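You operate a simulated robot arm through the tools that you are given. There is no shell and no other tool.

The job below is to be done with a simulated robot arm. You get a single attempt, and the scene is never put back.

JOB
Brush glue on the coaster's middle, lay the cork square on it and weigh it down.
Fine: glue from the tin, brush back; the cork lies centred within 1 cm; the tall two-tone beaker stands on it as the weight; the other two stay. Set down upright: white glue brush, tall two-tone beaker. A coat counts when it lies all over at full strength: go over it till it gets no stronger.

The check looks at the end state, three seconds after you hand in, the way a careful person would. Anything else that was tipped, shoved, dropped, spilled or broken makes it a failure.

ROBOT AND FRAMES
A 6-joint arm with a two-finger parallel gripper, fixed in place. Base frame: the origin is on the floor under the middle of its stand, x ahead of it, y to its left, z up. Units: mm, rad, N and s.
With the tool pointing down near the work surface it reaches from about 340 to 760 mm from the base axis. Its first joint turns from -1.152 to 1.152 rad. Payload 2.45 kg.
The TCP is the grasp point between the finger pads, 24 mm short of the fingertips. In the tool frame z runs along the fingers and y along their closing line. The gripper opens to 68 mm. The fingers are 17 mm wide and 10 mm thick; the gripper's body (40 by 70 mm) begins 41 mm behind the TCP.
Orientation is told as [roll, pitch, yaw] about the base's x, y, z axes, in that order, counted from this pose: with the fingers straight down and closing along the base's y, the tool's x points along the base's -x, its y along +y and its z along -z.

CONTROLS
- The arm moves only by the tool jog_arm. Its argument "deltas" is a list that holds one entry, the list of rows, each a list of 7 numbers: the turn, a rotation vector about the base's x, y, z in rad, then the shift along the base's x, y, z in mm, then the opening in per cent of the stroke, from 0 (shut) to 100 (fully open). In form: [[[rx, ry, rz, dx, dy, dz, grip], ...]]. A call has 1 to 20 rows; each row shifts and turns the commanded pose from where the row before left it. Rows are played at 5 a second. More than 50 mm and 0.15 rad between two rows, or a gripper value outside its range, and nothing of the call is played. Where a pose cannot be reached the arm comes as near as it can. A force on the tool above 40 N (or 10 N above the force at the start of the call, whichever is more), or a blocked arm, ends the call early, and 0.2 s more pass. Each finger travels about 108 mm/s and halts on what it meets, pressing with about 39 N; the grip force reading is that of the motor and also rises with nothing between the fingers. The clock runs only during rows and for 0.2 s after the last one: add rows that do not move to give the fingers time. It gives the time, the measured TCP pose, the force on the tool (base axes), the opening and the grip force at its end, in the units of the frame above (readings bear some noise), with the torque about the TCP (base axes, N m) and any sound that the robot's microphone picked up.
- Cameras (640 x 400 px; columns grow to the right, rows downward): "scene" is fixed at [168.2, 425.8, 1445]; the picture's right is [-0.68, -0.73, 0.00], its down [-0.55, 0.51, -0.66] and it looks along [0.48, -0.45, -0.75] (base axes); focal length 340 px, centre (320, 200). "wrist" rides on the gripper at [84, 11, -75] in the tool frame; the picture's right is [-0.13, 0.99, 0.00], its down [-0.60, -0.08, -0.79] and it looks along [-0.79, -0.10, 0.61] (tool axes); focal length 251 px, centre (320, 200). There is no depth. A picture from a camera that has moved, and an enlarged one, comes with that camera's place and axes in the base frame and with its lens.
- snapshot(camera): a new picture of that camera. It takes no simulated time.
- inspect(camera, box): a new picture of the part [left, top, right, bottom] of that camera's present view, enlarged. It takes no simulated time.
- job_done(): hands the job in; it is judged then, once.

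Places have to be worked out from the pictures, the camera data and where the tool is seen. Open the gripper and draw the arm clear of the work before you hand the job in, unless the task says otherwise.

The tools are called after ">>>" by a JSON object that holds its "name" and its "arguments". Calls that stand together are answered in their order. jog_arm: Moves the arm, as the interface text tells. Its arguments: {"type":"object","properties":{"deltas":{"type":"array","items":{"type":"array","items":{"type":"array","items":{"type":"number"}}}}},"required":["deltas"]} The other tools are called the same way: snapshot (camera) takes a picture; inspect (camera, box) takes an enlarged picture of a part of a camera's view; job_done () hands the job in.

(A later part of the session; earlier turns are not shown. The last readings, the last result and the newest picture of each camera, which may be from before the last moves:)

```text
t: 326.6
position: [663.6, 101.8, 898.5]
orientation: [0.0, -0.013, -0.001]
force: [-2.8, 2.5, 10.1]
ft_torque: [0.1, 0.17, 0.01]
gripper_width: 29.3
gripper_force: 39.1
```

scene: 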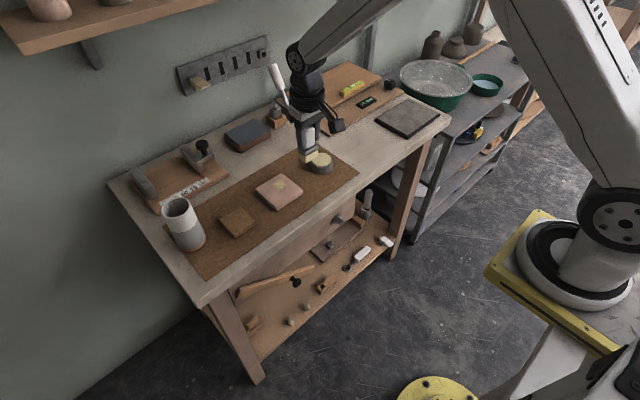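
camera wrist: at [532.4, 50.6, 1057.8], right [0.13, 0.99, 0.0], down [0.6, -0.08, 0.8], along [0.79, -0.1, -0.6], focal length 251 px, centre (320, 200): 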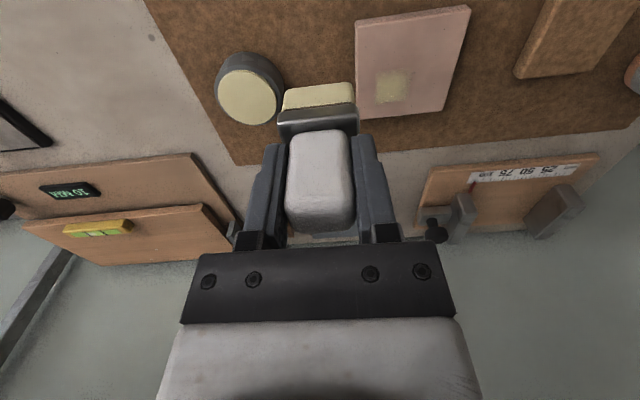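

Contact 10 N on the field centre; a long series of x strokes follows.

>>> {"name": "jog_arm", "arguments": {"deltas": [[[0, 0, 0, -5, 0, 0.1, 0], [0, 0, 0, -5, 0, 0, 0], [0, 0, 0, 5, 0, 0, 0], [0, 0, 0, 5, 0, 0, 0], [0, 0, 0, 5, 0, 0, 0], [0, 0, 0, 5, 0, 0, 0], [0, 0, 0, -5, 0, 0, 0], [0, 0, 0, -5, 0, 0, 0], [0, 0, 0, -5, 0, 0, 0], [0, 0, 0, -5, 0, 0, 0], [0, 0, 0, 5, 0, 0, 0], [0, 0, 0, 5, 0, 0, 0], [0, 0, 0, 5, 0, 0, 0], [0, 0, 0, 5, 0, 0, 0], [0, 0, 0, -5, 0, 0, 0], [0, 0, 0, -5, 0, 0, 0], [0, 0, 0, -5, 0, 0, 0], [0, 0, 0, -5, 0, 0, 0], [0, 0, 0, 5, 0, 0, 0], [0, 0, 0, 5, 0, 0, 0]]]}}

>>> {"name": "jog_arm", "arguments": {"deltas": [[[0, 0, 0, -5, -4, 0, 0], [0, 0, 0, -5, 0, 0, 0], [0, 0, 0, 5, 0, 0, 0], [0, 0, 0, 5, 0, 0, 0], [0, 0, 0, 5, 0, 0, 0], [0, 0, 0, 5, 0, 0, 0], [0, 0, 0, -5, 0, 0, 0], [0, 0, 0, -5, 0, 0, 0], [0, 0, 0, -5, 0, 0, 0], [0, 0, 0, -5, 0, 0, 0], [0, 0, 0, 5, 4, 0, 0], [0, 0, 0, 5, 4, 0, 0], [0, 0, 0, 5, 0, 0, 0], [0, 0, 0, 5, 0, 0, 0], [0, 0, 0, -5, 0, 0, 0], [0, 0, 0, -5, 0, 0, 0], [0, 0, 0, -5, 0, 0, 0], [0, 0, 0, -5, 0, 0, 0], [0, 0, 0, 5, 0, 0, 0], [0, 0, 0, 5, -4, 0, 0]]]}}

>>> {"name": "jog_arm", "arguments": {"deltas": [[[0, 0, 0, 0, 0, 1, 0], [0, 0, 0, 0, 0, 8, 0], [0, 0, 0, 5, 2, 20, 0], [0, 0, 0, 20, 3, 22, 0], [0, 0, 0, 25, 2, 18, 0], [0, 0, 0, 0, 0, 0, 0], [0, 0, 0, 0, 0, 0, 0]]]}}

>>> {"name": "inspect", "arguments": {"camera": "scene", "box": [268, 175, 294, 194]}}

>>> {"name": "inspect", "arguments": {"camera": "scene", "box": [245, 165, 315, 215]}}

```text
t: 330.8
position: [662.1, 101.4, 899.5]
orientation: [0.0, -0.013, 0.001]
force: [-9.7, 0.1, 17.8]
ft_torque: [0.05, 0.43, 0.0]
gripper_width: 29.4
gripper_force: 39.0
```

```text
t: 335.0
position: [662.1, 101.3, 898.5]
orientation: [0.002, -0.012, 0.0]
force: [-5.4, 3.5, 11.3]
ft_torque: [0.24, 0.19, 0.01]
gripper_width: 29.4
gripper_force: 39.0
```

```text
t: 336.6
position: [713.7, 109.3, 965.4]
orientation: [0.0, -0.012, 0.001]
force: [-0.4, 0.1, 0.1]
ft_torque: [0.02, 0.02, 0.04]
gripper_width: 29.3
gripper_force: 39.1
```

```text
16.00 times, centred on (281, 184) of scene
camera zoom: at [168.3, 425.8, 1445.0], right [-0.68, -0.73, 0.0], down [-0.55, 0.51, -0.66], along [0.48, -0.45, -0.75], focal length 5440 px, centre (944, 448)
```

zoom: 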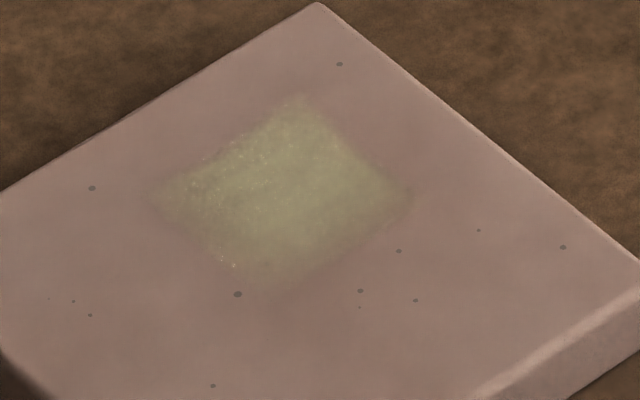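

```text
8.00 times, centred on (280, 190) of scene
camera zoom: at [168.3, 425.8, 1445.0], right [-0.68, -0.73, 0.0], down [-0.55, 0.51, -0.66], along [0.48, -0.45, -0.75], focal length 2720 px, centre (640, 280)
```

zoom: 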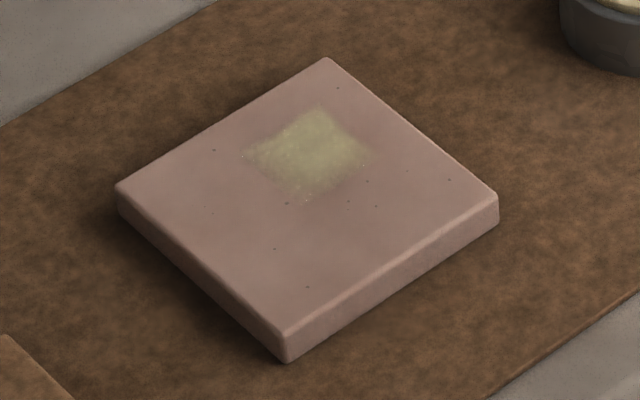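

The field looks identical to the previous comparison – it gets no stronger, and it is now even – so the coat is at its full strength. Next I take the brush back to its original spot (TCP ≈ (638.4,-150.2)), staying high on the way.

>>> {"name": "jog_arm", "arguments": {"deltas": [[[0, 0, 0, -10, -35, 10, 0], [0, 0, 0, -10, -38, 5, 0], [0, 0, 0, -10, -38, 0, 0], [0, 0, 0, -10, -38, 0, 0], [0, 0, 0, -10, -38, 0, 0], [0, 0, 0, -10, -38, 0, 0], [0, 0, 0, -10, -20, 0, 0], [0, 0, 0, -5, -14, 0, 0], [0, 0, 0, 0, 0, 0, 0], [0, 0, 0, 0, 0, 0, 0]]]}}

>>> {"name": "snapshot", "arguments": {"camera": "wrist"}}

>>> {"name": "inspect", "arguments": {"camera": "scene", "box": [300, 70, 420, 170]}}

```text
t: 338.8
position: [637.4, -151.3, 982.5]
orientation: [0.0, -0.014, 0.001]
force: [0.0, -0.3, -0.4]
ft_torque: [0.0, 0.0, 0.02]
gripper_width: 29.0
gripper_force: 38.9
```

```text
taken
camera wrist: at [552.6, -140.3, 1057.4], right [0.13, 0.99, 0.0], down [0.59, -0.08, 0.8], along [0.79, -0.1, -0.6], focal length 251 px, centre (320, 200)
```

wrist: 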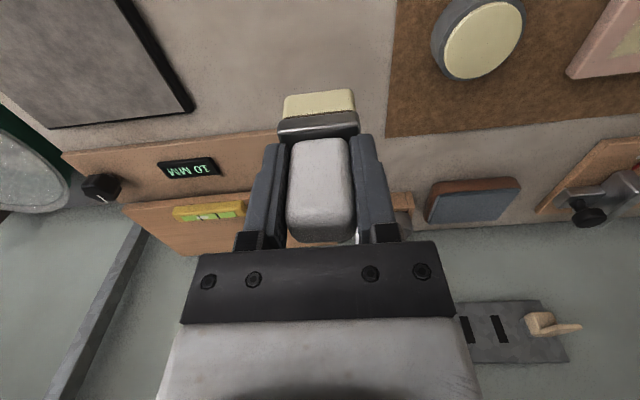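

```text
4.00 times, centred on (360, 120) of scene
camera zoom: at [168.3, 425.8, 1445.0], right [-0.68, -0.73, 0.0], down [-0.55, 0.51, -0.66], along [0.48, -0.45, -0.75], focal length 1360 px, centre (160, 520)
```

zoom: 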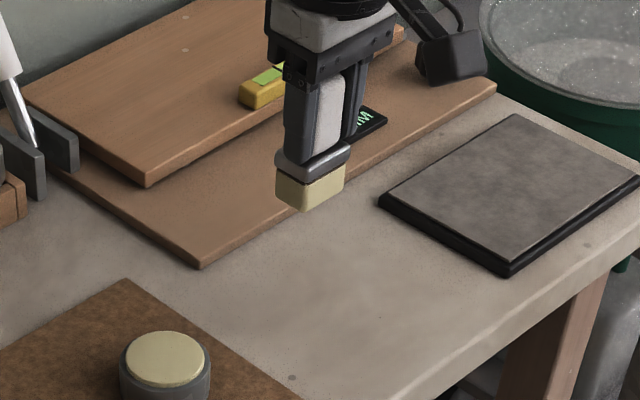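

In this view the coat on the coaster shows at the right edge; I take a zoom of it before lowering the brush.

>>> {"name": "inspect", "arguments": {"camera": "wrist", "box": [550, 0, 640, 85]}}

```text
4.71 times, centred on (595, 42) of wrist
camera zoom: at [552.6, -140.3, 1057.4], right [0.13, 0.99, 0.0], down [0.59, -0.08, 0.8], along [0.79, -0.1, -0.6], focal length 1183 px, centre (-974, 941)
```

zoom: 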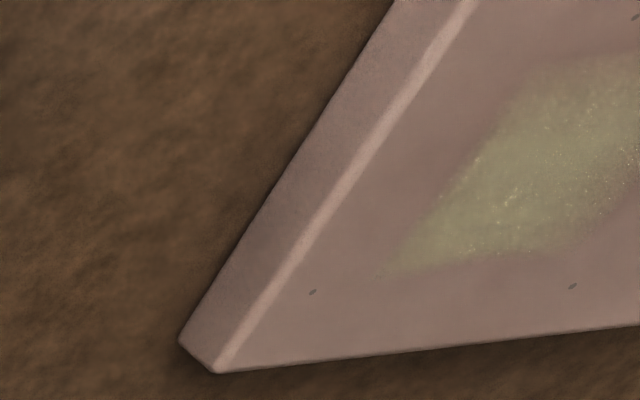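

The coat looks even and solid there. Now I lower the brush toward the bench at its original place.

>>> {"name": "jog_arm", "arguments": {"deltas": [[[0, 0, 0, 1, 1, -20, 0], [0, 0, 0, 0, 0, -20, 0], [0, 0, 0, 0, 0, -20, 0], [0, 0, 0, 0, 0, -18, 0], [0, 0, 0, 0, 0, -10, 0], [0, 0, 0, 0, 0, -5, 0], [0, 0, 0, 0, 0, 0, 0], [0, 0, 0, 0, 0, 0, 0]]]}}

>>> {"name": "inspect", "arguments": {"camera": "scene", "box": [320, 90, 390, 160]}}

```text
t: 340.6
position: [639.2, -149.6, 889.7]
orientation: [0.001, -0.012, 0.0]
force: [-0.6, 0.6, -0.5]
ft_torque: [0.0, 0.05, 0.02]
gripper_width: 29.2
gripper_force: 38.5
```

```text
5.71 times, centred on (355, 125) of scene
camera zoom: at [168.2, 425.8, 1445.0], right [-0.68, -0.73, 0.0], down [-0.55, 0.51, -0.66], along [0.48, -0.45, -0.75], focal length 1943 px, centre (120, 629)
```

zoom: 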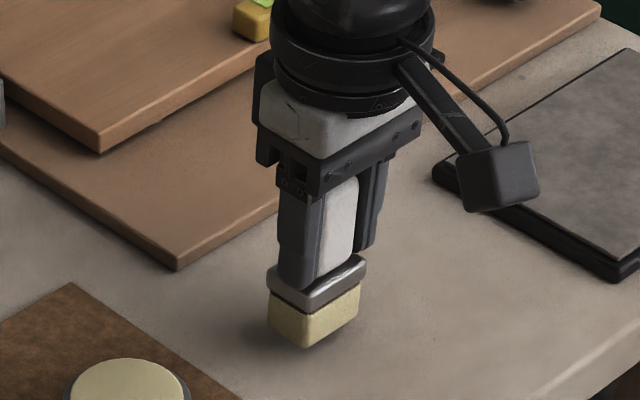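

>>> {"name": "jog_arm", "arguments": {"deltas": [[[0, 0, 0, 0, 0, -1, 0], [0, 0, 0, 0, 0, -1, 0], [0, 0, 0, 0, 0, -1, 0], [0, 0, 0, 0, 0, -1, 0], [0, 0, 0, 0, 0, 0, 0]]]}}

>>> {"name": "jog_arm", "arguments": {"deltas": [[[0, 0, 0, 0, 0, -0.7, 0], [0, 0, 0, 0, 0, -0.6, 0], [0, 0, 0, 0, 0, 0, 0]]]}}

>>> {"name": "jog_arm", "arguments": {"deltas": [[[0, 0, 0, 0, 0, -0.6, 0], [0, 0, 0, 0, 0, -0.5, 0], [0, 0, 0, 0, 0, 0, 0]]]}}

```text
t: 341.8
position: [639.9, -150.8, 885.9]
orientation: [0.0, -0.013, 0.0]
force: [0.1, -0.9, -1.7]
ft_torque: [-0.02, 0.0, 0.01]
gripper_width: 29.2
gripper_force: 39.1
```

```text
t: 342.6
position: [639.6, -151.0, 884.8]
orientation: [-0.001, -0.013, 0.0]
force: [-0.8, -0.4, -0.2]
ft_torque: [-0.03, -0.01, -0.04]
gripper_width: 29.0
gripper_force: 39.4
```

```text
t: 343.4
position: [639.4, -150.7, 884.0]
orientation: [0.001, -0.016, -0.001]
force: [-0.2, -0.4, -0.6]
ft_torque: [-0.04, -0.02, 0.0]
gripper_width: 29.3
gripper_force: 39.0
```

>>> {"name": "jog_arm", "arguments": {"deltas": [[[0, 0, 0, 0, 0, -0.6, 0], [0, 0, 0, 0, 0, -0.5, 0], [0, 0, 0, 0, 0, 0, 0]]]}}

>>> {"name": "jog_arm", "arguments": {"deltas": [[[0, 0, 0, 0, 0, -0.5, 0], [0, 0, 0, 0, 0, -0.4, 0], [0, 0, 0, 0, 0, 0, 0]]]}}

>>> {"name": "jog_arm", "arguments": {"deltas": [[[0, 0, 0, 0, 0, -0.4, 0], [0, 0, 0, 0, 0, 0, 0]]]}}

```text
t: 344.2
position: [639.4, -149.9, 882.7]
orientation: [0.001, -0.015, 0.0]
force: [-0.3, 0.1, 0.2]
ft_torque: [0.03, -0.01, 0.01]
gripper_width: 29.4
gripper_force: 39.1
```

```text
t: 345.0
position: [638.7, -150.6, 882.8]
orientation: [0.0, -0.013, 0.0]
force: [-4.5, -2.6, 12.0]
ft_torque: [-0.05, 0.19, -0.03]
gripper_width: 29.3
gripper_force: 39.6
```

```text
t: 345.6
position: [639.3, -150.8, 881.7]
orientation: [-0.001, -0.015, -0.001]
force: [-6.9, -2.9, 23.9]
ft_torque: [0.01, 0.29, -0.05]
gripper_width: 29.3
gripper_force: 38.9
```

The brush stands on the bench (24 N). I relieve the pressure and open the gripper gradually.

>>> {"name": "jog_arm", "arguments": {"deltas": [[[0, 0, 0, 0, 0, 0.4, 0], [0, 0, 0, 0, 0, 0.3, 0], [0, 0, 0, 0, 0, 0, 0]]]}}

>>> {"name": "jog_arm", "arguments": {"deltas": [[[0, 0, 0, 0, 0, 0, 46], [0, 0, 0, 0, 0, 0, 50], [0, 0, 0, 0, 0, 0, 60], [0, 0, 0, 0, 0, 0, 80], [0, 0, 0, 0, 0, 0, 100], [0, 0, 0, 0, 0, 0, 100]]]}}

>>> {"name": "snapshot", "arguments": {"camera": "wrist"}}

>>> {"name": "inspect", "arguments": {"camera": "scene", "box": [320, 90, 390, 160]}}

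```text
t: 346.4
position: [638.7, -150.3, 880.3]
orientation: [0.0, -0.015, -0.001]
force: [4.5, -4.1, 9.4]
ft_torque: [-0.14, -0.29, -0.09]
gripper_width: 29.3
gripper_force: 39.4
```

```text
t: 347.8
position: [639.5, -149.5, 882.1]
orientation: [0.0, -0.014, -0.001]
force: [-0.5, -0.7, -1.3]
ft_torque: [0.0, 0.06, -0.03]
gripper_width: 67.9
gripper_force: 0.1
```

```text
taken
camera wrist: at [553.4, -138.7, 956.5], right [0.13, 0.99, 0.0], down [0.59, -0.08, 0.8], along [0.79, -0.1, -0.6], focal length 251 px, centre (320, 200)
```

wrist: 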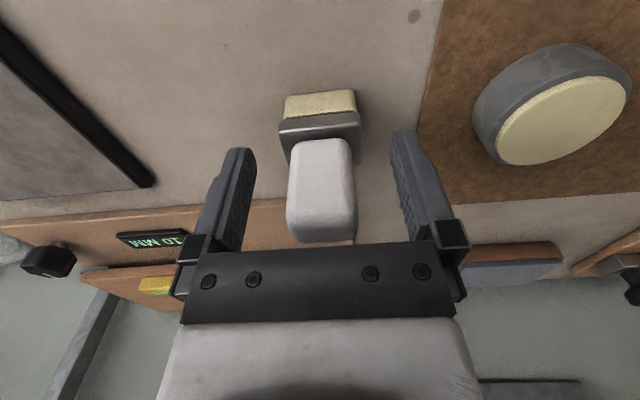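

```text
5.71 times, centred on (355, 125) of scene
camera zoom: at [168.2, 425.8, 1445.0], right [-0.68, -0.73, 0.0], down [-0.55, 0.51, -0.66], along [0.48, -0.45, -0.75], focal length 1943 px, centre (120, 629)
```

zoom: 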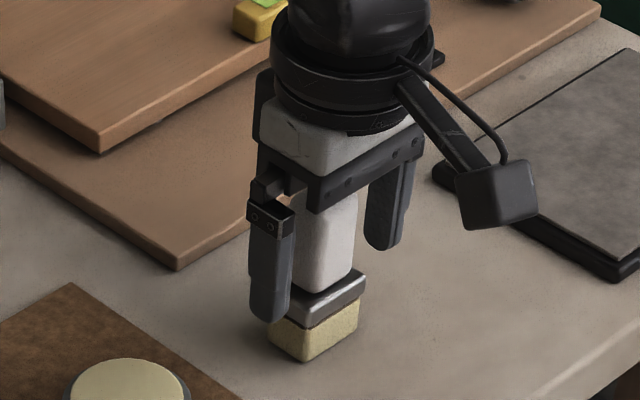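

The brush stands on its own at its place. I rise straight up, level the tool, and go to look at the coaster's coat without the brush in the way.

>>> {"name": "jog_arm", "arguments": {"deltas": [[[0, 0, 0, 0, 0, 15, 100], [0, 0, 0, 0, 0, 25, 100], [0, 0, 0, 0, 0, 30, 100], [0, 0.014, 0, 0, 0, 30, 100], [0, 0, 0, -15, 45, 10, 100], [0, 0, 0, -15, 45, 0, 100], [0, 0, 0, -15, 45, 0, 100], [0, 0, 0, -15, 45, 0, 100], [0, 0, 0, -10, 45, 0, 100], [0, 0, 0, 0, 30, 0, 100], [0, 0, 0, 0, 0, 0, 100], [0, 0, 0, 0, 0, 0, 100]]]}}

>>> {"name": "snapshot", "arguments": {"camera": "wrist"}}

>>> {"name": "inspect", "arguments": {"camera": "wrist", "box": [240, 20, 400, 140]}}

>>> {"name": "inspect", "arguments": {"camera": "scene", "box": [320, 90, 390, 160]}}

```text
t: 350.4
position: [569.2, 106.9, 991.3]
orientation: [-0.001, 0.0, 0.0]
force: [-0.6, 0.9, -0.5]
ft_torque: [0.0, -0.01, 0.01]
gripper_width: 68.1
gripper_force: 0.1
```

```text
taken
camera wrist: at [483.4, 117.3, 1067.1], right [0.13, 0.99, 0.0], down [0.6, -0.08, 0.79], along [0.79, -0.1, -0.61], focal length 251 px, centre (320, 200)
```

wrist: 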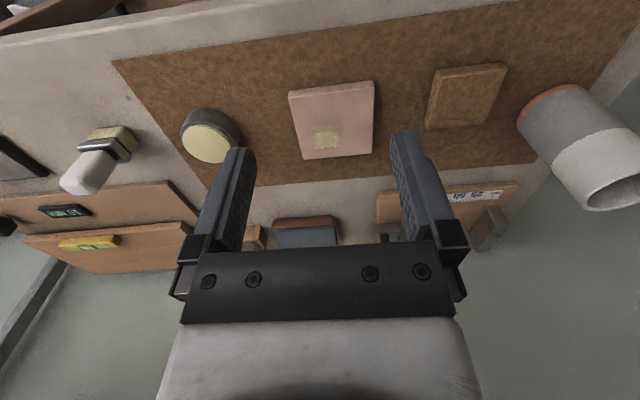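

```text
3.33 times, centred on (320, 80) of wrist
camera zoom: at [483.4, 117.3, 1067.1], right [0.13, 0.99, 0.0], down [0.6, -0.08, 0.79], along [0.79, -0.1, -0.61], focal length 838 px, centre (320, 600)
```

zoom: 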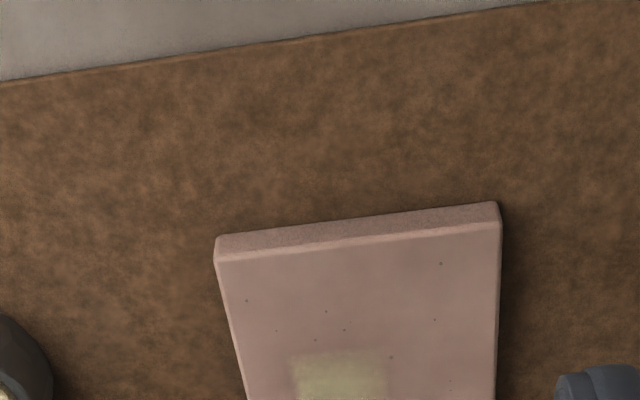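

```text
5.71 times, centred on (355, 125) of scene
camera zoom: at [168.2, 425.8, 1445.0], right [-0.68, -0.73, 0.0], down [-0.55, 0.51, -0.66], along [0.48, -0.45, -0.75], focal length 1943 px, centre (120, 629)
```

zoom: 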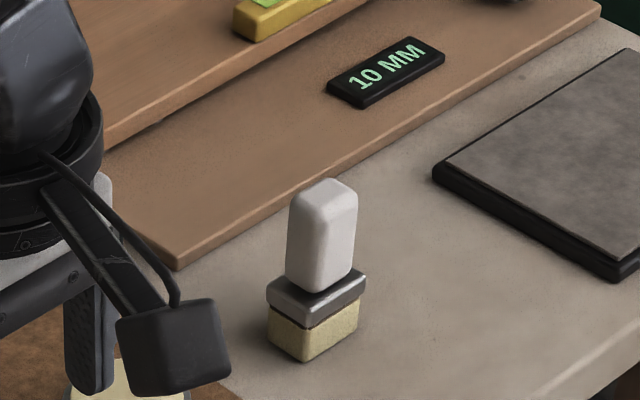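

The brush stands upright and unmoved from its old place. Now a close look at the coat from this free viewpoint.

>>> {"name": "inspect", "arguments": {"camera": "wrist", "box": [280, 75, 385, 165]}}

>>> {"name": "inspect", "arguments": {"camera": "scene", "box": [245, 165, 315, 215]}}

```text
4.44 times, centred on (332, 120) of wrist
camera zoom: at [483.4, 117.3, 1067.1], right [0.13, 0.99, 0.0], down [0.6, -0.08, 0.79], along [0.79, -0.1, -0.61], focal length 1118 px, centre (264, 556)
```

zoom: 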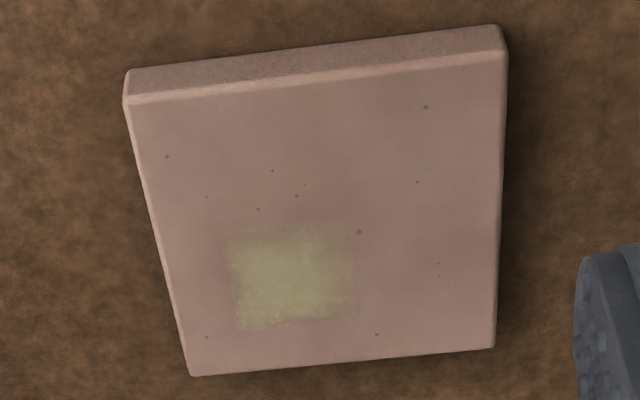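

```text
8.00 times, centred on (280, 190) of scene
camera zoom: at [168.2, 425.8, 1445.0], right [-0.68, -0.73, 0.0], down [-0.55, 0.51, -0.66], along [0.48, -0.45, -0.75], focal length 2720 px, centre (640, 280)
```

zoom: 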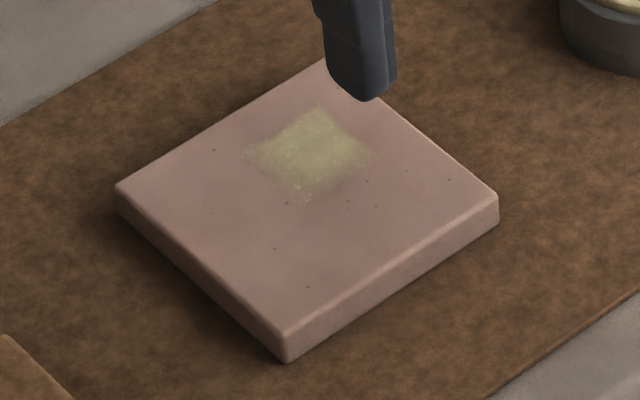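

The coat is even and has not gained over the last rounds, so I go on to the cork. I move above the cork, about (642,241), to measure it accurately.

>>> {"name": "jog_arm", "arguments": {"deltas": [[[0, 0, 0, 15, 30, 0, 100], [0, 0, 0, 15, 30, 0, 100], [0, 0, 0, 15, 30, -10, 100], [0, 0, 0, 15, 25, -10, 100], [0, 0, 0, 13, 19, -10, 100], [0, 0, 0, 0, 0, 0, 100], [0, 0, 0, 0, 0, 0, 100]]]}}

>>> {"name": "snapshot", "arguments": {"camera": "wrist"}}

>>> {"name": "inspect", "arguments": {"camera": "wrist", "box": [250, 0, 400, 110]}}

```text
t: 352.0
position: [640.2, 238.9, 962.2]
orientation: [-0.001, 0.0, 0.0]
force: [-0.8, 0.8, 0.9]
ft_torque: [0.02, 0.01, 0.0]
gripper_width: 67.8
gripper_force: 0.0
```

```text
taken
camera wrist: at [555.4, 250.9, 1038.0], right [0.13, 0.99, 0.0], down [0.6, -0.08, 0.79], along [0.79, -0.1, -0.61], focal length 251 px, centre (320, 200)
```

wrist: 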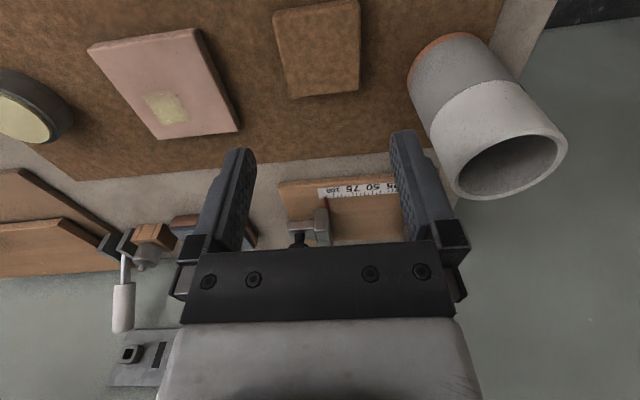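

```text
3.64 times, centred on (325, 55) of wrist
camera zoom: at [555.4, 250.9, 1038.0], right [0.13, 0.99, 0.0], down [0.6, -0.08, 0.79], along [0.79, -0.1, -0.61], focal length 914 px, centre (302, 727)
```

zoom: 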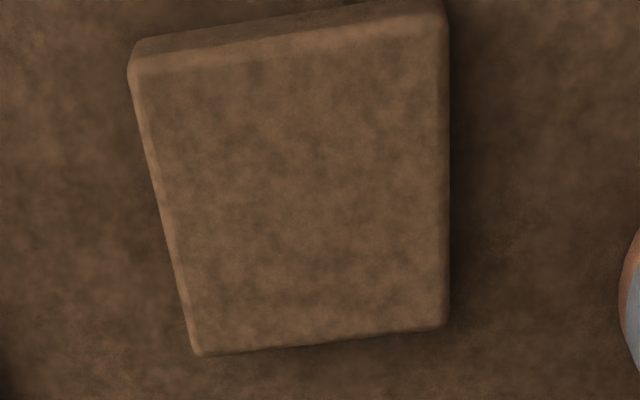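

Cork centre ≈ (641,240.4), edges aligned with the axes. I shift ~1 mm and descend with open fingers to just around the cork's top level, then check.

>>> {"name": "jog_arm", "arguments": {"deltas": [[[0, 0, 0, 1, 0.8, -20, 100], [0, 0, 0, 0, 0, -25, 100], [0, 0, 0, 0, 0, -25, 100], [0, 0, 0, 0, 0, -15, 100], [0, 0, 0, 0, 0, -10, 100], [0, 0, 0, 0, 0, 0, 100], [0, 0, 0, 0, 0, 0, 100]]]}}

>>> {"name": "snapshot", "arguments": {"camera": "wrist"}}

>>> {"name": "inspect", "arguments": {"camera": "scene", "box": [200, 170, 290, 250]}}

```text
t: 353.6
position: [641.7, 240.3, 866.8]
orientation: [0.001, 0.0, -0.002]
force: [0.0, 0.9, 0.6]
ft_torque: [-0.02, -0.04, -0.01]
gripper_width: 68.1
gripper_force: 0.1
```

```text
taken
camera wrist: at [557.7, 251.2, 942.5], right [0.13, 0.99, 0.0], down [0.6, -0.08, 0.79], along [0.79, -0.1, -0.61], focal length 251 px, centre (320, 200)
```

wrist: 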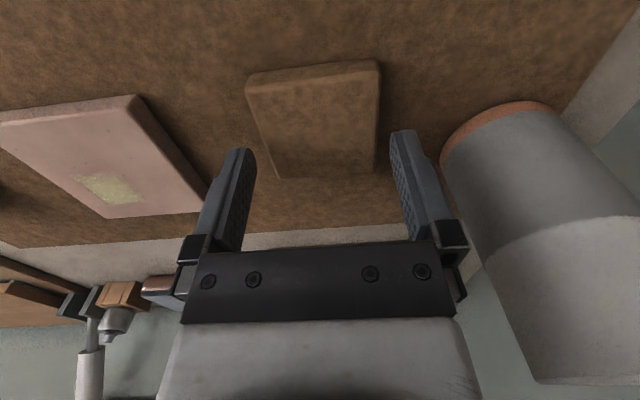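

```text
5.00 times, centred on (245, 210) of scene
camera zoom: at [168.2, 425.8, 1445.0], right [-0.68, -0.73, 0.0], down [-0.55, 0.51, -0.66], along [0.48, -0.45, -0.75], focal length 1700 px, centre (695, 150)
```

zoom: 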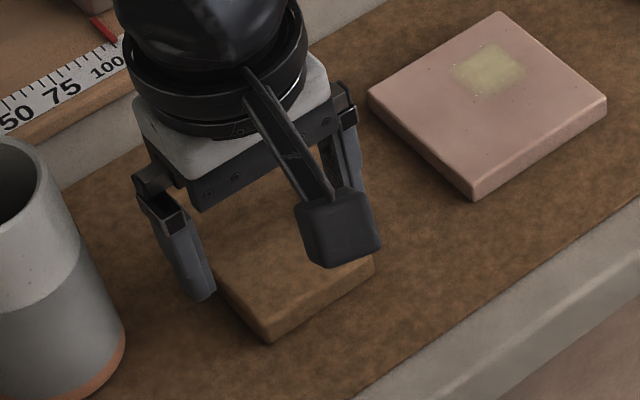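

Aligned: gaps on both sides look equal. I continue down around the cork in small steps, watching for contact with the mat.

>>> {"name": "jog_arm", "arguments": {"deltas": [[[0, 0, 0, 0, 0, -5, 100], [0, 0, 0, 0, 0, -4, 100], [0, 0, 0, 0, 0, -3, 100], [0, 0, 0, 0, 0, -2, 100], [0, 0, 0, 0, 0, 0, 100], [0, 0, 0, 0, 0, 0, 100]]]}}

>>> {"name": "inspect", "arguments": {"camera": "scene", "box": [205, 190, 275, 240]}}

>>> {"name": "snapshot", "arguments": {"camera": "wrist"}}

```text
t: 355.0
position: [642.6, 240.6, 852.1]
orientation: [-0.002, 0.002, 0.0]
force: [0.4, -0.6, 0.0]
ft_torque: [0.0, 0.04, 0.02]
gripper_width: 68.1
gripper_force: 0.0
```

```text
8.00 times, centred on (240, 215) of scene
camera zoom: at [168.2, 425.8, 1445.0], right [-0.68, -0.73, 0.0], down [-0.55, 0.51, -0.66], along [0.48, -0.45, -0.75], focal length 2720 px, centre (960, 80)
```

zoom: 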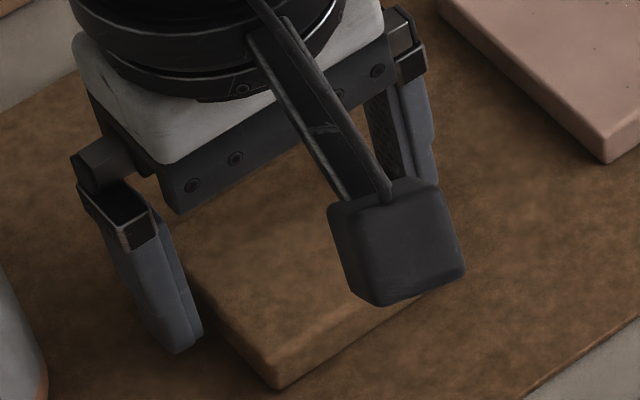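

```text
taken
camera wrist: at [558.1, 251.4, 928.3], right [0.13, 0.99, 0.0], down [0.6, -0.08, 0.79], along [0.79, -0.1, -0.61], focal length 251 px, centre (320, 200)
```

wrist: 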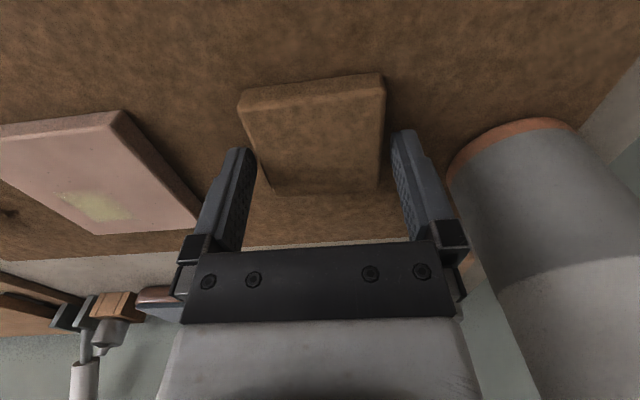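

>>> {"name": "jog_arm", "arguments": {"deltas": [[[0, 0, 0, 0, 0, -1, 100], [0, 0, 0, 0, 0, -1, 100], [0, 0, 0, 0, 0, 0, 100]]]}}

>>> {"name": "jog_arm", "arguments": {"deltas": [[[0, 0, 0, 0, 0, -0.7, 100], [0, 0, 0, 0, 0, -0.7, 100], [0, 0, 0, 0, 0, 0, 100]]]}}

```text
t: 355.8
position: [642.7, 237.7, 850.4]
orientation: [-0.002, 0.0, 0.001]
force: [-0.3, 0.1, -0.7]
ft_torque: [0.01, 0.04, 0.01]
gripper_width: 68.2
gripper_force: 0.1
```

```text
t: 356.6
position: [643.9, 239.2, 848.4]
orientation: [0.0, 0.0, 0.002]
force: [-1.1, 0.0, 0.3]
ft_torque: [-0.03, -0.01, 0.02]
gripper_width: 68.0
gripper_force: 0.1
```

>>> {"name": "jog_arm", "arguments": {"deltas": [[[0, 0, 0, 0, 0, -0.5, 100], [0, 0, 0, 0, 0, -0.5, 100], [0, 0, 0, 0, 0, 0, 100]]]}}

>>> {"name": "inspect", "arguments": {"camera": "scene", "box": [205, 200, 255, 240]}}

```text
t: 357.4
position: [642.6, 239.8, 848.4]
orientation: [-0.001, 0.0, -0.001]
force: [0.4, -0.1, 1.0]
ft_torque: [0.06, -0.02, 0.02]
gripper_width: 67.8
gripper_force: 0.0
```

```text
10.00 times, centred on (230, 220) of scene
camera zoom: at [168.2, 425.8, 1445.0], right [-0.68, -0.73, 0.0], down [-0.55, 0.51, -0.66], along [0.48, -0.45, -0.75], focal length 3400 px, centre (1220, 0)
```

zoom: 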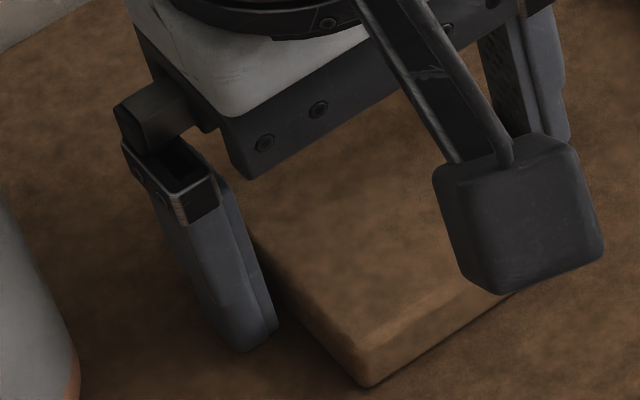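

Still no contact with the mat; a touch lower.

>>> {"name": "jog_arm", "arguments": {"deltas": [[[0, 0, 0, 0, 0, -0.5, 100], [0, 0, 0, 0, 0, -0.5, 100], [0, 0, 0, 0, 0, 0, 100]]]}}

>>> {"name": "jog_arm", "arguments": {"deltas": [[[0, 0, 0, 0, 0, -0.5, 100], [0, 0, 0, 0, 0, 0, 100]]]}}

```text
t: 358.2
position: [642.9, 239.9, 846.8]
orientation: [0.0, 0.0, 0.0]
force: [0.2, 0.1, -0.2]
ft_torque: [-0.01, 0.0, 0.01]
gripper_width: 68.1
gripper_force: 0.0
```

```text
t: 358.8
position: [642.8, 239.9, 847.1]
orientation: [-0.001, -0.001, 0.0]
force: [-3.7, -1.6, 8.6]
ft_torque: [0.02, 0.11, -0.01]
gripper_width: 67.7
gripper_force: 0.0
```

Contact with the mat at TCP z≈846.8 (mat top ≈ 822.8). I raise 1.5 mm and close on the cork.

>>> {"name": "jog_arm", "arguments": {"deltas": [[[0, 0, 0, -1, 0.5, 1, 100], [0, 0, 0, 0, 0, 0.8, 100], [0, 0, 0, 0, 0, 0, 95], [0, 0, 0, 0, 0, 0, 88], [0, 0, 0, 0, 0, 0, 80], [0, 0, 0, 0, 0, 0, 60], [0, 0, 0, 0, 0, 0, 0], [0, 0, 0, 0, 0, 0, 0]]]}}

>>> {"name": "snapshot", "arguments": {"camera": "wrist"}}

```text
t: 360.6
position: [642.2, 238.9, 849.2]
orientation: [0.001, 0.0, 0.0]
force: [-0.4, -0.4, 0.5]
ft_torque: [-0.02, 0.02, 0.0]
gripper_width: 58.1
gripper_force: 38.8
```

```text
taken
camera wrist: at [557.2, 251.0, 924.2], right [0.13, 0.99, 0.0], down [0.6, -0.08, 0.79], along [0.79, -0.1, -0.61], focal length 251 px, centre (320, 200)
```

wrist: 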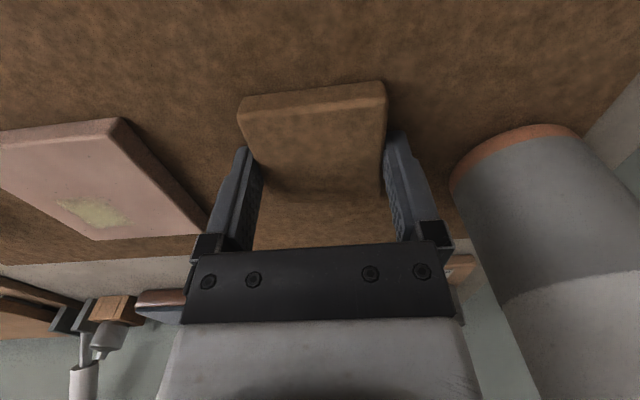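

The cork is held (58 mm). I zoom in to determine where it sits relative to the tool axis before lifting.

>>> {"name": "inspect", "arguments": {"camera": "wrist", "box": [225, 70, 405, 215]}}

```text
2.76 times, centred on (315, 142) of wrist
camera zoom: at [557.2, 251.0, 924.2], right [0.13, 0.99, 0.0], down [0.6, -0.08, 0.79], along [0.79, -0.1, -0.61], focal length 694 px, centre (334, 359)
```

zoom: 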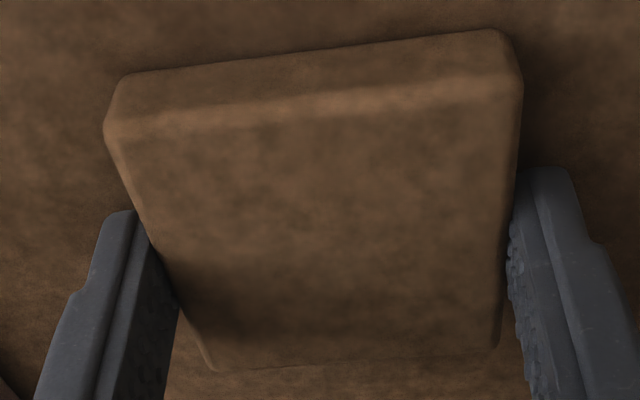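

Cork centre sits at TCP + (-0.9, 0). I lift it and carry it to above the coaster centre, TCP target about (655.5,110.7).

>>> {"name": "jog_arm", "arguments": {"deltas": [[[0, 0, 0, 0, 0, 5, 0], [0, 0, 0, 0, 0, 15, 0], [0, 0, 0, 0, 0, 25, 0], [0, 0, 0, 0, 0, 25, 0], [0, 0, 0, 3, -32, 0, 0], [0, 0, 0, 4, -32, 0, 0], [0, 0, 0, 4, -32, 0, 0], [0, 0, 0, 2.5, -32.5, 0, 0], [0, 0, 0, 0, 0, 0, 0], [0, 0, 0, 0, 0, 0, 0]]]}}

>>> {"name": "snapshot", "arguments": {"camera": "wrist"}}

>>> {"name": "inspect", "arguments": {"camera": "scene", "box": [235, 140, 325, 215]}}

```text
t: 362.8
position: [656.4, 111.5, 918.5]
orientation: [0.0, 0.0, -0.002]
force: [0.1, -1.3, -0.9]
ft_torque: [-0.01, 0.02, 0.0]
gripper_width: 58.4
gripper_force: 38.6
```

```text
taken
camera wrist: at [571.8, 123.4, 994.1], right [0.13, 0.99, 0.0], down [0.6, -0.08, 0.79], along [0.79, -0.1, -0.61], focal length 251 px, centre (320, 200)
```

wrist: 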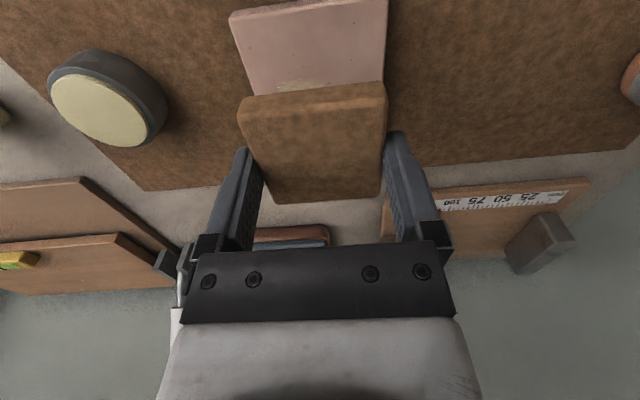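

```text
5.33 times, centred on (280, 178) of scene
camera zoom: at [168.3, 425.8, 1445.0], right [-0.68, -0.73, 0.0], down [-0.55, 0.51, -0.66], along [0.48, -0.45, -0.75], focal length 1813 px, centre (533, 320)
```

zoom: 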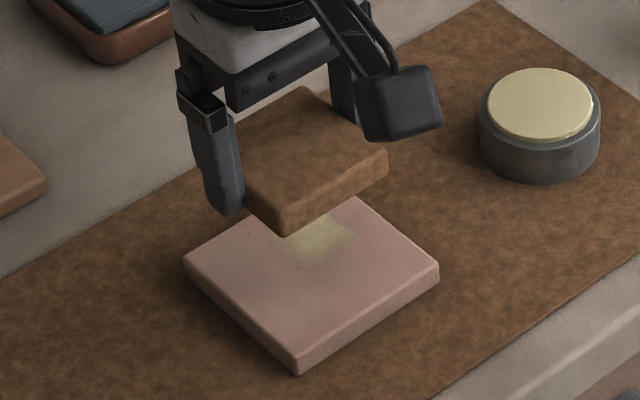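

I descend to about 9 mm above the coaster and check the alignment of cork and coaster edges.

>>> {"name": "jog_arm", "arguments": {"deltas": [[[0, 0, 0, -0.9, -0.8, -15, 0], [0, 0, 0, 0, 0, -15, 0], [0, 0, 0, 0, 0, -11, 0], [0, 0, 0, 0, 0, -5, 0], [0, 0, 0, 0, 0, 0, 0], [0, 0, 0, 0, 0, 0, 0]]]}}

>>> {"name": "snapshot", "arguments": {"camera": "wrist"}}

>>> {"name": "inspect", "arguments": {"camera": "wrist", "box": [210, 40, 410, 215]}}

>>> {"name": "inspect", "arguments": {"camera": "scene", "box": [240, 155, 320, 215]}}

```text
t: 364.2
position: [653.9, 110.1, 872.1]
orientation: [0.001, 0.0, -0.001]
force: [-0.6, -0.2, -0.1]
ft_torque: [0.01, 0.01, 0.05]
gripper_width: 58.5
gripper_force: 39.1
```

```text
taken
camera wrist: at [569.6, 121.6, 948.0], right [0.13, 0.99, 0.0], down [0.6, -0.08, 0.79], along [0.79, -0.1, -0.61], focal length 251 px, centre (320, 200)
```

wrist: 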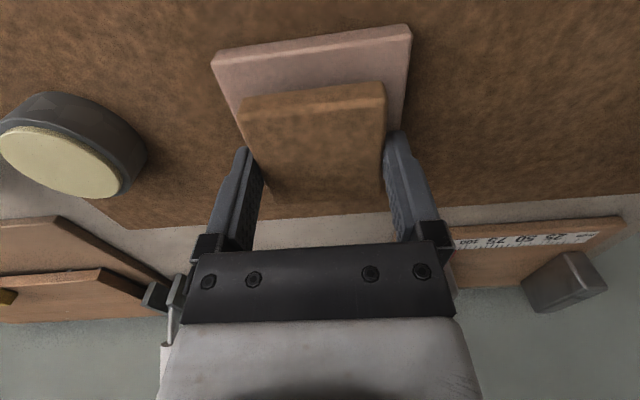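

```text
2.29 times, centred on (310, 128) of wrist
camera zoom: at [569.6, 121.6, 948.0], right [0.13, 0.99, 0.0], down [0.6, -0.08, 0.79], along [0.79, -0.1, -0.61], focal length 575 px, centre (343, 366)
```

zoom: 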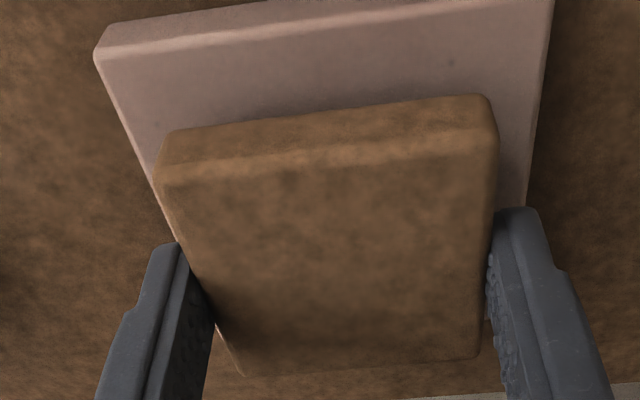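

```text
6.67 times, centred on (280, 185) of scene
camera zoom: at [168.2, 425.8, 1445.0], right [-0.68, -0.73, 0.0], down [-0.55, 0.51, -0.66], along [0.48, -0.45, -0.75], focal length 2267 px, centre (587, 300)
```

zoom: 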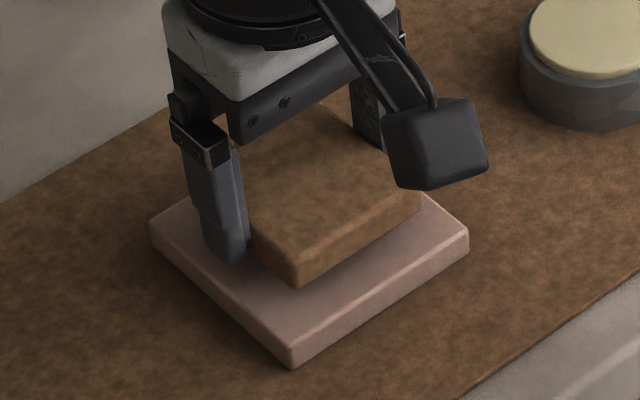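

Cork centre ≈ (654.1,110.8) over coaster centre ≈ (655,110.9): within about 1 mm. I add 0.8 mm in x and lower to contact.

>>> {"name": "jog_arm", "arguments": {"deltas": [[[0, 0, 0, 0.8, 0, -2, 0], [0, 0, 0, 0, 0, -2, 0], [0, 0, 0, 0, 0, -1, 0], [0, 0, 0, 0, 0, -1, 0], [0, 0, 0, 0, 0, 0, 0]]]}}

>>> {"name": "jog_arm", "arguments": {"deltas": [[[0, 0, 0, 0, 0, -0.7, 0], [0, 0, 0, 0, 0, -0.7, 0], [0, 0, 0, 0, 0, 0, 0]]]}}

```text
t: 365.4
position: [654.5, 110.0, 865.7]
orientation: [0.0, 0.002, 0.001]
force: [0.5, -0.3, 0.4]
ft_torque: [0.04, -0.04, -0.03]
gripper_width: 58.2
gripper_force: 38.9
```

```text
t: 366.2
position: [656.1, 110.7, 864.5]
orientation: [0.001, 0.0, 0.001]
force: [0.1, -0.5, 0.2]
ft_torque: [0.02, 0.01, 0.0]
gripper_width: 58.7
gripper_force: 39.2
```

>>> {"name": "jog_arm", "arguments": {"deltas": [[[0, 0, 0, 0, 0, -0.5, 0], [0, 0, 0, 0, 0, -0.5, 0], [0, 0, 0, 0, 0, 0, 0]]]}}

>>> {"name": "jog_arm", "arguments": {"deltas": [[[0, 0, 0, 0, 0, -0.4, 0], [0, 0, 0, 0, 0, 0, 0]]]}}

```text
t: 367.0
position: [654.3, 111.6, 863.3]
orientation: [0.0, 0.001, 0.0]
force: [-0.7, 0.0, 0.3]
ft_torque: [-0.01, 0.01, -0.01]
gripper_width: 58.5
gripper_force: 38.9
```

```text
t: 367.6
position: [655.3, 110.9, 863.4]
orientation: [0.0, -0.001, 0.001]
force: [0.2, 0.3, -0.7]
ft_torque: [-0.01, 0.01, -0.03]
gripper_width: 58.1
gripper_force: 38.9
```

>>> {"name": "jog_arm", "arguments": {"deltas": [[[0, 0, 0, 0, 0, -0.4, 0], [0, 0, 0, 0, 0, 0, 0]]]}}

>>> {"name": "jog_arm", "arguments": {"deltas": [[[0, 0, 0, 0, 0, -0.4, 0], [0, 0, 0, 0, 0, 0, 0]]]}}

>>> {"name": "inspect", "arguments": {"camera": "scene", "box": [250, 165, 310, 210]}}

```text
t: 368.2
position: [656.0, 111.6, 862.9]
orientation: [0.0, 0.0, 0.0]
force: [-0.7, -0.4, 0.7]
ft_torque: [-0.01, 0.02, -0.02]
gripper_width: 58.1
gripper_force: 39.2
```

```text
t: 368.8
position: [655.3, 111.1, 861.6]
orientation: [0.001, -0.001, -0.001]
force: [0.0, -0.1, -0.4]
ft_torque: [-0.01, 0.0, 0.01]
gripper_width: 58.6
gripper_force: 39.1
```

```text
8.89 times, centred on (280, 188) of scene
camera zoom: at [168.2, 425.8, 1445.0], right [-0.68, -0.73, 0.0], down [-0.55, 0.51, -0.66], along [0.48, -0.45, -0.75], focal length 3022 px, centre (676, 311)
```

zoom: 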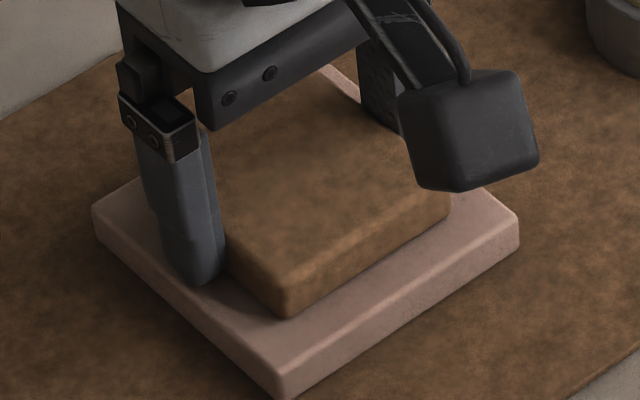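

>>> {"name": "jog_arm", "arguments": {"deltas": [[[0, 0, 0, 0, 0, -0.4, 0], [0, 0, 0, 0, 0, 0, 0]]]}}

>>> {"name": "jog_arm", "arguments": {"deltas": [[[0, 0, 0, 0, 0, -0.4, 0], [0, 0, 0, 0, 0, 0, 0]]]}}

>>> {"name": "jog_arm", "arguments": {"deltas": [[[0, 0, 0, 0, 0, -0.4, 0], [0, 0, 0, 0, 0, 0, 0]]]}}

```text
t: 369.4
position: [656.0, 110.5, 863.0]
orientation: [0.0, -0.001, 0.0]
force: [0.2, 0.6, -0.3]
ft_torque: [-0.04, -0.01, 0.01]
gripper_width: 58.5
gripper_force: 38.8
```

```text
t: 370.0
position: [656.4, 111.4, 860.5]
orientation: [0.0, 0.0, 0.001]
force: [-0.1, 0.0, 1.2]
ft_torque: [0.02, 0.05, 0.01]
gripper_width: 58.7
gripper_force: 39.4
```

```text
t: 370.6
position: [656.0, 111.2, 862.1]
orientation: [-0.001, -0.002, 0.0]
force: [-0.2, -1.0, 1.1]
ft_torque: [-0.02, 0.05, -0.02]
gripper_width: 58.5
gripper_force: 38.9
```

>>> {"name": "jog_arm", "arguments": {"deltas": [[[0, 0, 0, 0, 0, -0.4, 0], [0, 0, 0, 0, 0, 0, 0]]]}}

>>> {"name": "jog_arm", "arguments": {"deltas": [[[0, 0, 0, 0, 0, 0, 0]]]}}

>>> {"name": "inspect", "arguments": {"camera": "wrist", "box": [210, 40, 410, 215]}}

```text
t: 371.2
position: [656.7, 111.2, 861.5]
orientation: [0.0, 0.0, -0.001]
force: [-2.0, 0.6, 5.3]
ft_torque: [0.01, 0.11, 0.02]
gripper_width: 58.6
gripper_force: 38.9
```

```text
t: 371.6
position: [656.4, 111.3, 862.1]
orientation: [-0.001, 0.0, -0.001]
force: [-1.4, 0.8, 5.7]
ft_torque: [0.06, 0.12, -0.01]
gripper_width: 58.2
gripper_force: 39.1
```

```text
2.29 times, centred on (310, 128) of wrist
camera zoom: at [571.6, 122.2, 937.8], right [0.13, 0.99, 0.0], down [0.6, -0.08, 0.79], along [0.79, -0.1, -0.61], focal length 575 px, centre (343, 366)
```

zoom: 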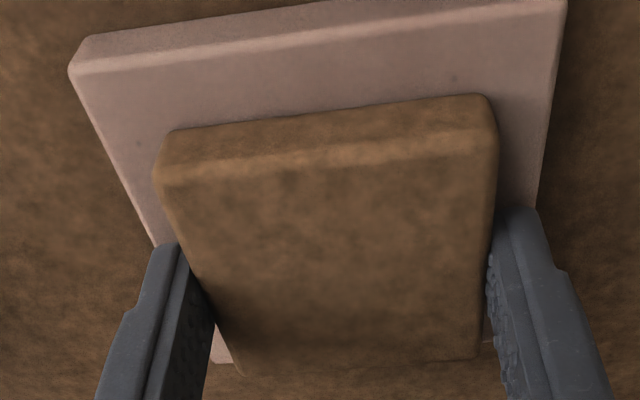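

In contact at 5.5 N; cork centre is within ~1 mm of the coaster centre. I open the gripper gradually.

>>> {"name": "jog_arm", "arguments": {"deltas": [[[0, 0, 0, 0, 0, 0.2, 0], [0, 0, 0, 0, 0, 0, 88], [0, 0, 0, 0, 0, 0, 93], [0, 0, 0, 0, 0, 0, 100], [0, 0, 0, 0, 0, 0, 100], [0, 0, 0, 0, 0, 0, 100]]]}}

>>> {"name": "inspect", "arguments": {"camera": "scene", "box": [250, 165, 310, 210]}}

>>> {"name": "inspect", "arguments": {"camera": "wrist", "box": [210, 40, 410, 215]}}

```text
t: 373.0
position: [656.2, 110.0, 861.7]
orientation: [-0.001, -0.001, -0.002]
force: [0.3, -0.4, 0.0]
ft_torque: [0.01, -0.02, 0.01]
gripper_width: 68.0
gripper_force: 0.0
```

```text
8.89 times, centred on (280, 188) of scene
camera zoom: at [168.2, 425.8, 1445.0], right [-0.68, -0.73, 0.0], down [-0.55, 0.51, -0.66], along [0.48, -0.45, -0.75], focal length 3022 px, centre (676, 311)
```

zoom: 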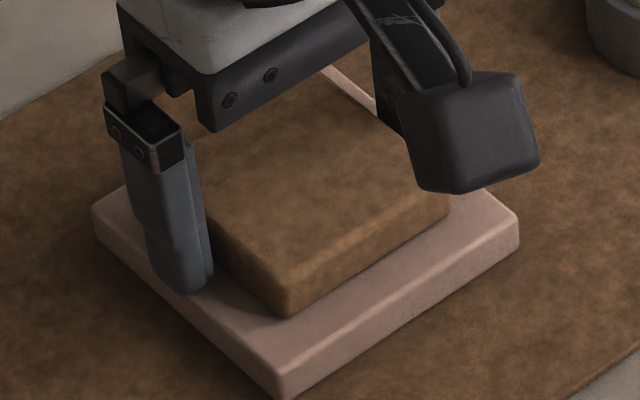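

```text
2.29 times, centred on (310, 128) of wrist
camera zoom: at [571.3, 122.1, 937.5], right [0.13, 0.99, 0.0], down [0.6, -0.08, 0.79], along [0.79, -0.1, -0.61], focal length 575 px, centre (343, 366)
```

zoom: 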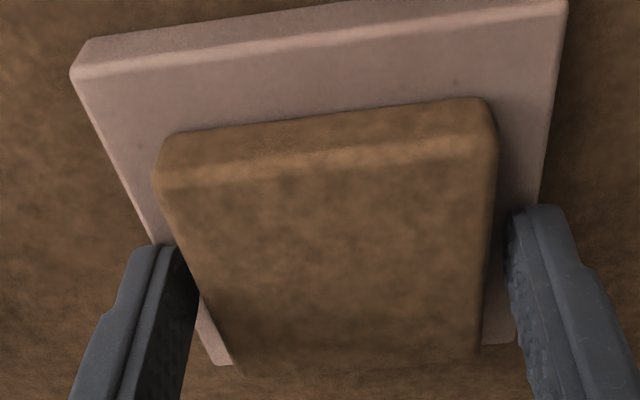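

The cork lies on the coaster. I rise straight up and check its centring from the scene camera.

>>> {"name": "jog_arm", "arguments": {"deltas": [[[0, 0, 0, 0, 0, 5, 100], [0, 0, 0, 0, 0, 20, 100], [0, 0, 0, 0, 0, 30, 100], [0, 0, 0, -10, 5, 35, 100], [0, 0, 0, -20, 20, 30, 100], [0, 0, 0, -20, 30, 10, 100], [0, 0, 0, -10, 35, 0, 100], [0, 0, 0, 0, 35, 0, 100], [0, 0, 0, 0, 0, 0, 100]]]}}

>>> {"name": "inspect", "arguments": {"camera": "scene", "box": [245, 165, 315, 215]}}

>>> {"name": "snapshot", "arguments": {"camera": "wrist"}}

```text
t: 375.0
position: [595.2, 237.3, 991.4]
orientation: [-0.001, 0.002, 0.002]
force: [0.3, 0.9, 0.6]
ft_torque: [-0.02, -0.02, -0.01]
gripper_width: 67.8
gripper_force: 0.2
```

```text
8.00 times, centred on (280, 190) of scene
camera zoom: at [168.2, 425.8, 1445.0], right [-0.68, -0.73, 0.0], down [-0.55, 0.51, -0.66], along [0.48, -0.45, -0.75], focal length 2720 px, centre (640, 280)
```

zoom: 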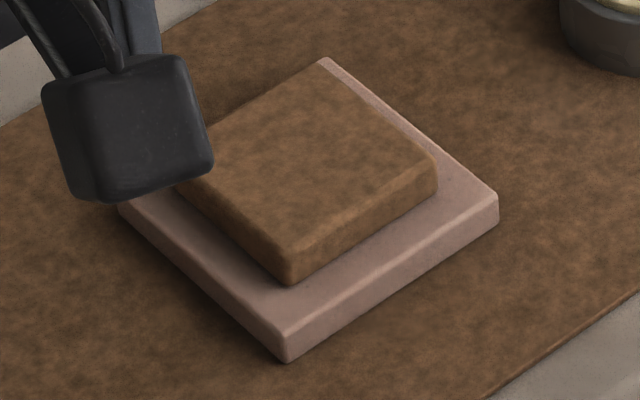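

```text
taken
camera wrist: at [510.0, 247.5, 1066.6], right [0.13, 0.99, 0.0], down [0.6, -0.08, 0.79], along [0.79, -0.1, -0.61], focal length 251 px, centre (320, 200)
```

wrist: 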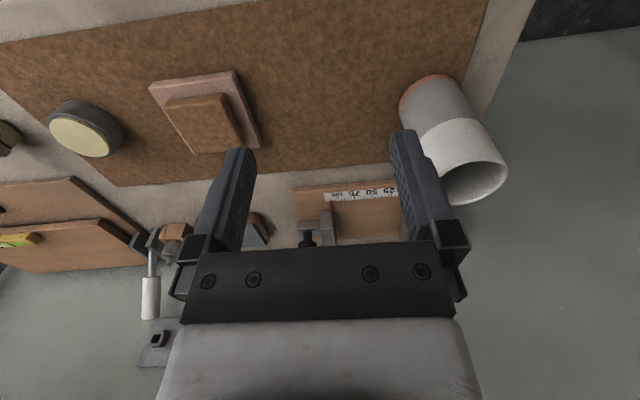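

>>> {"name": "inspect", "arguments": {"camera": "wrist", "box": [140, 60, 270, 165]}}

```text
3.81 times, centred on (205, 112) of wrist
camera zoom: at [510.0, 247.5, 1066.6], right [0.13, 0.99, 0.0], down [0.6, -0.08, 0.79], along [0.79, -0.1, -0.61], focal length 958 px, centre (758, 533)
```

zoom: 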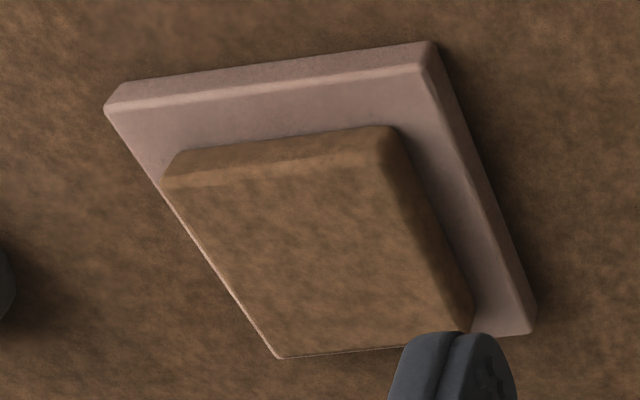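

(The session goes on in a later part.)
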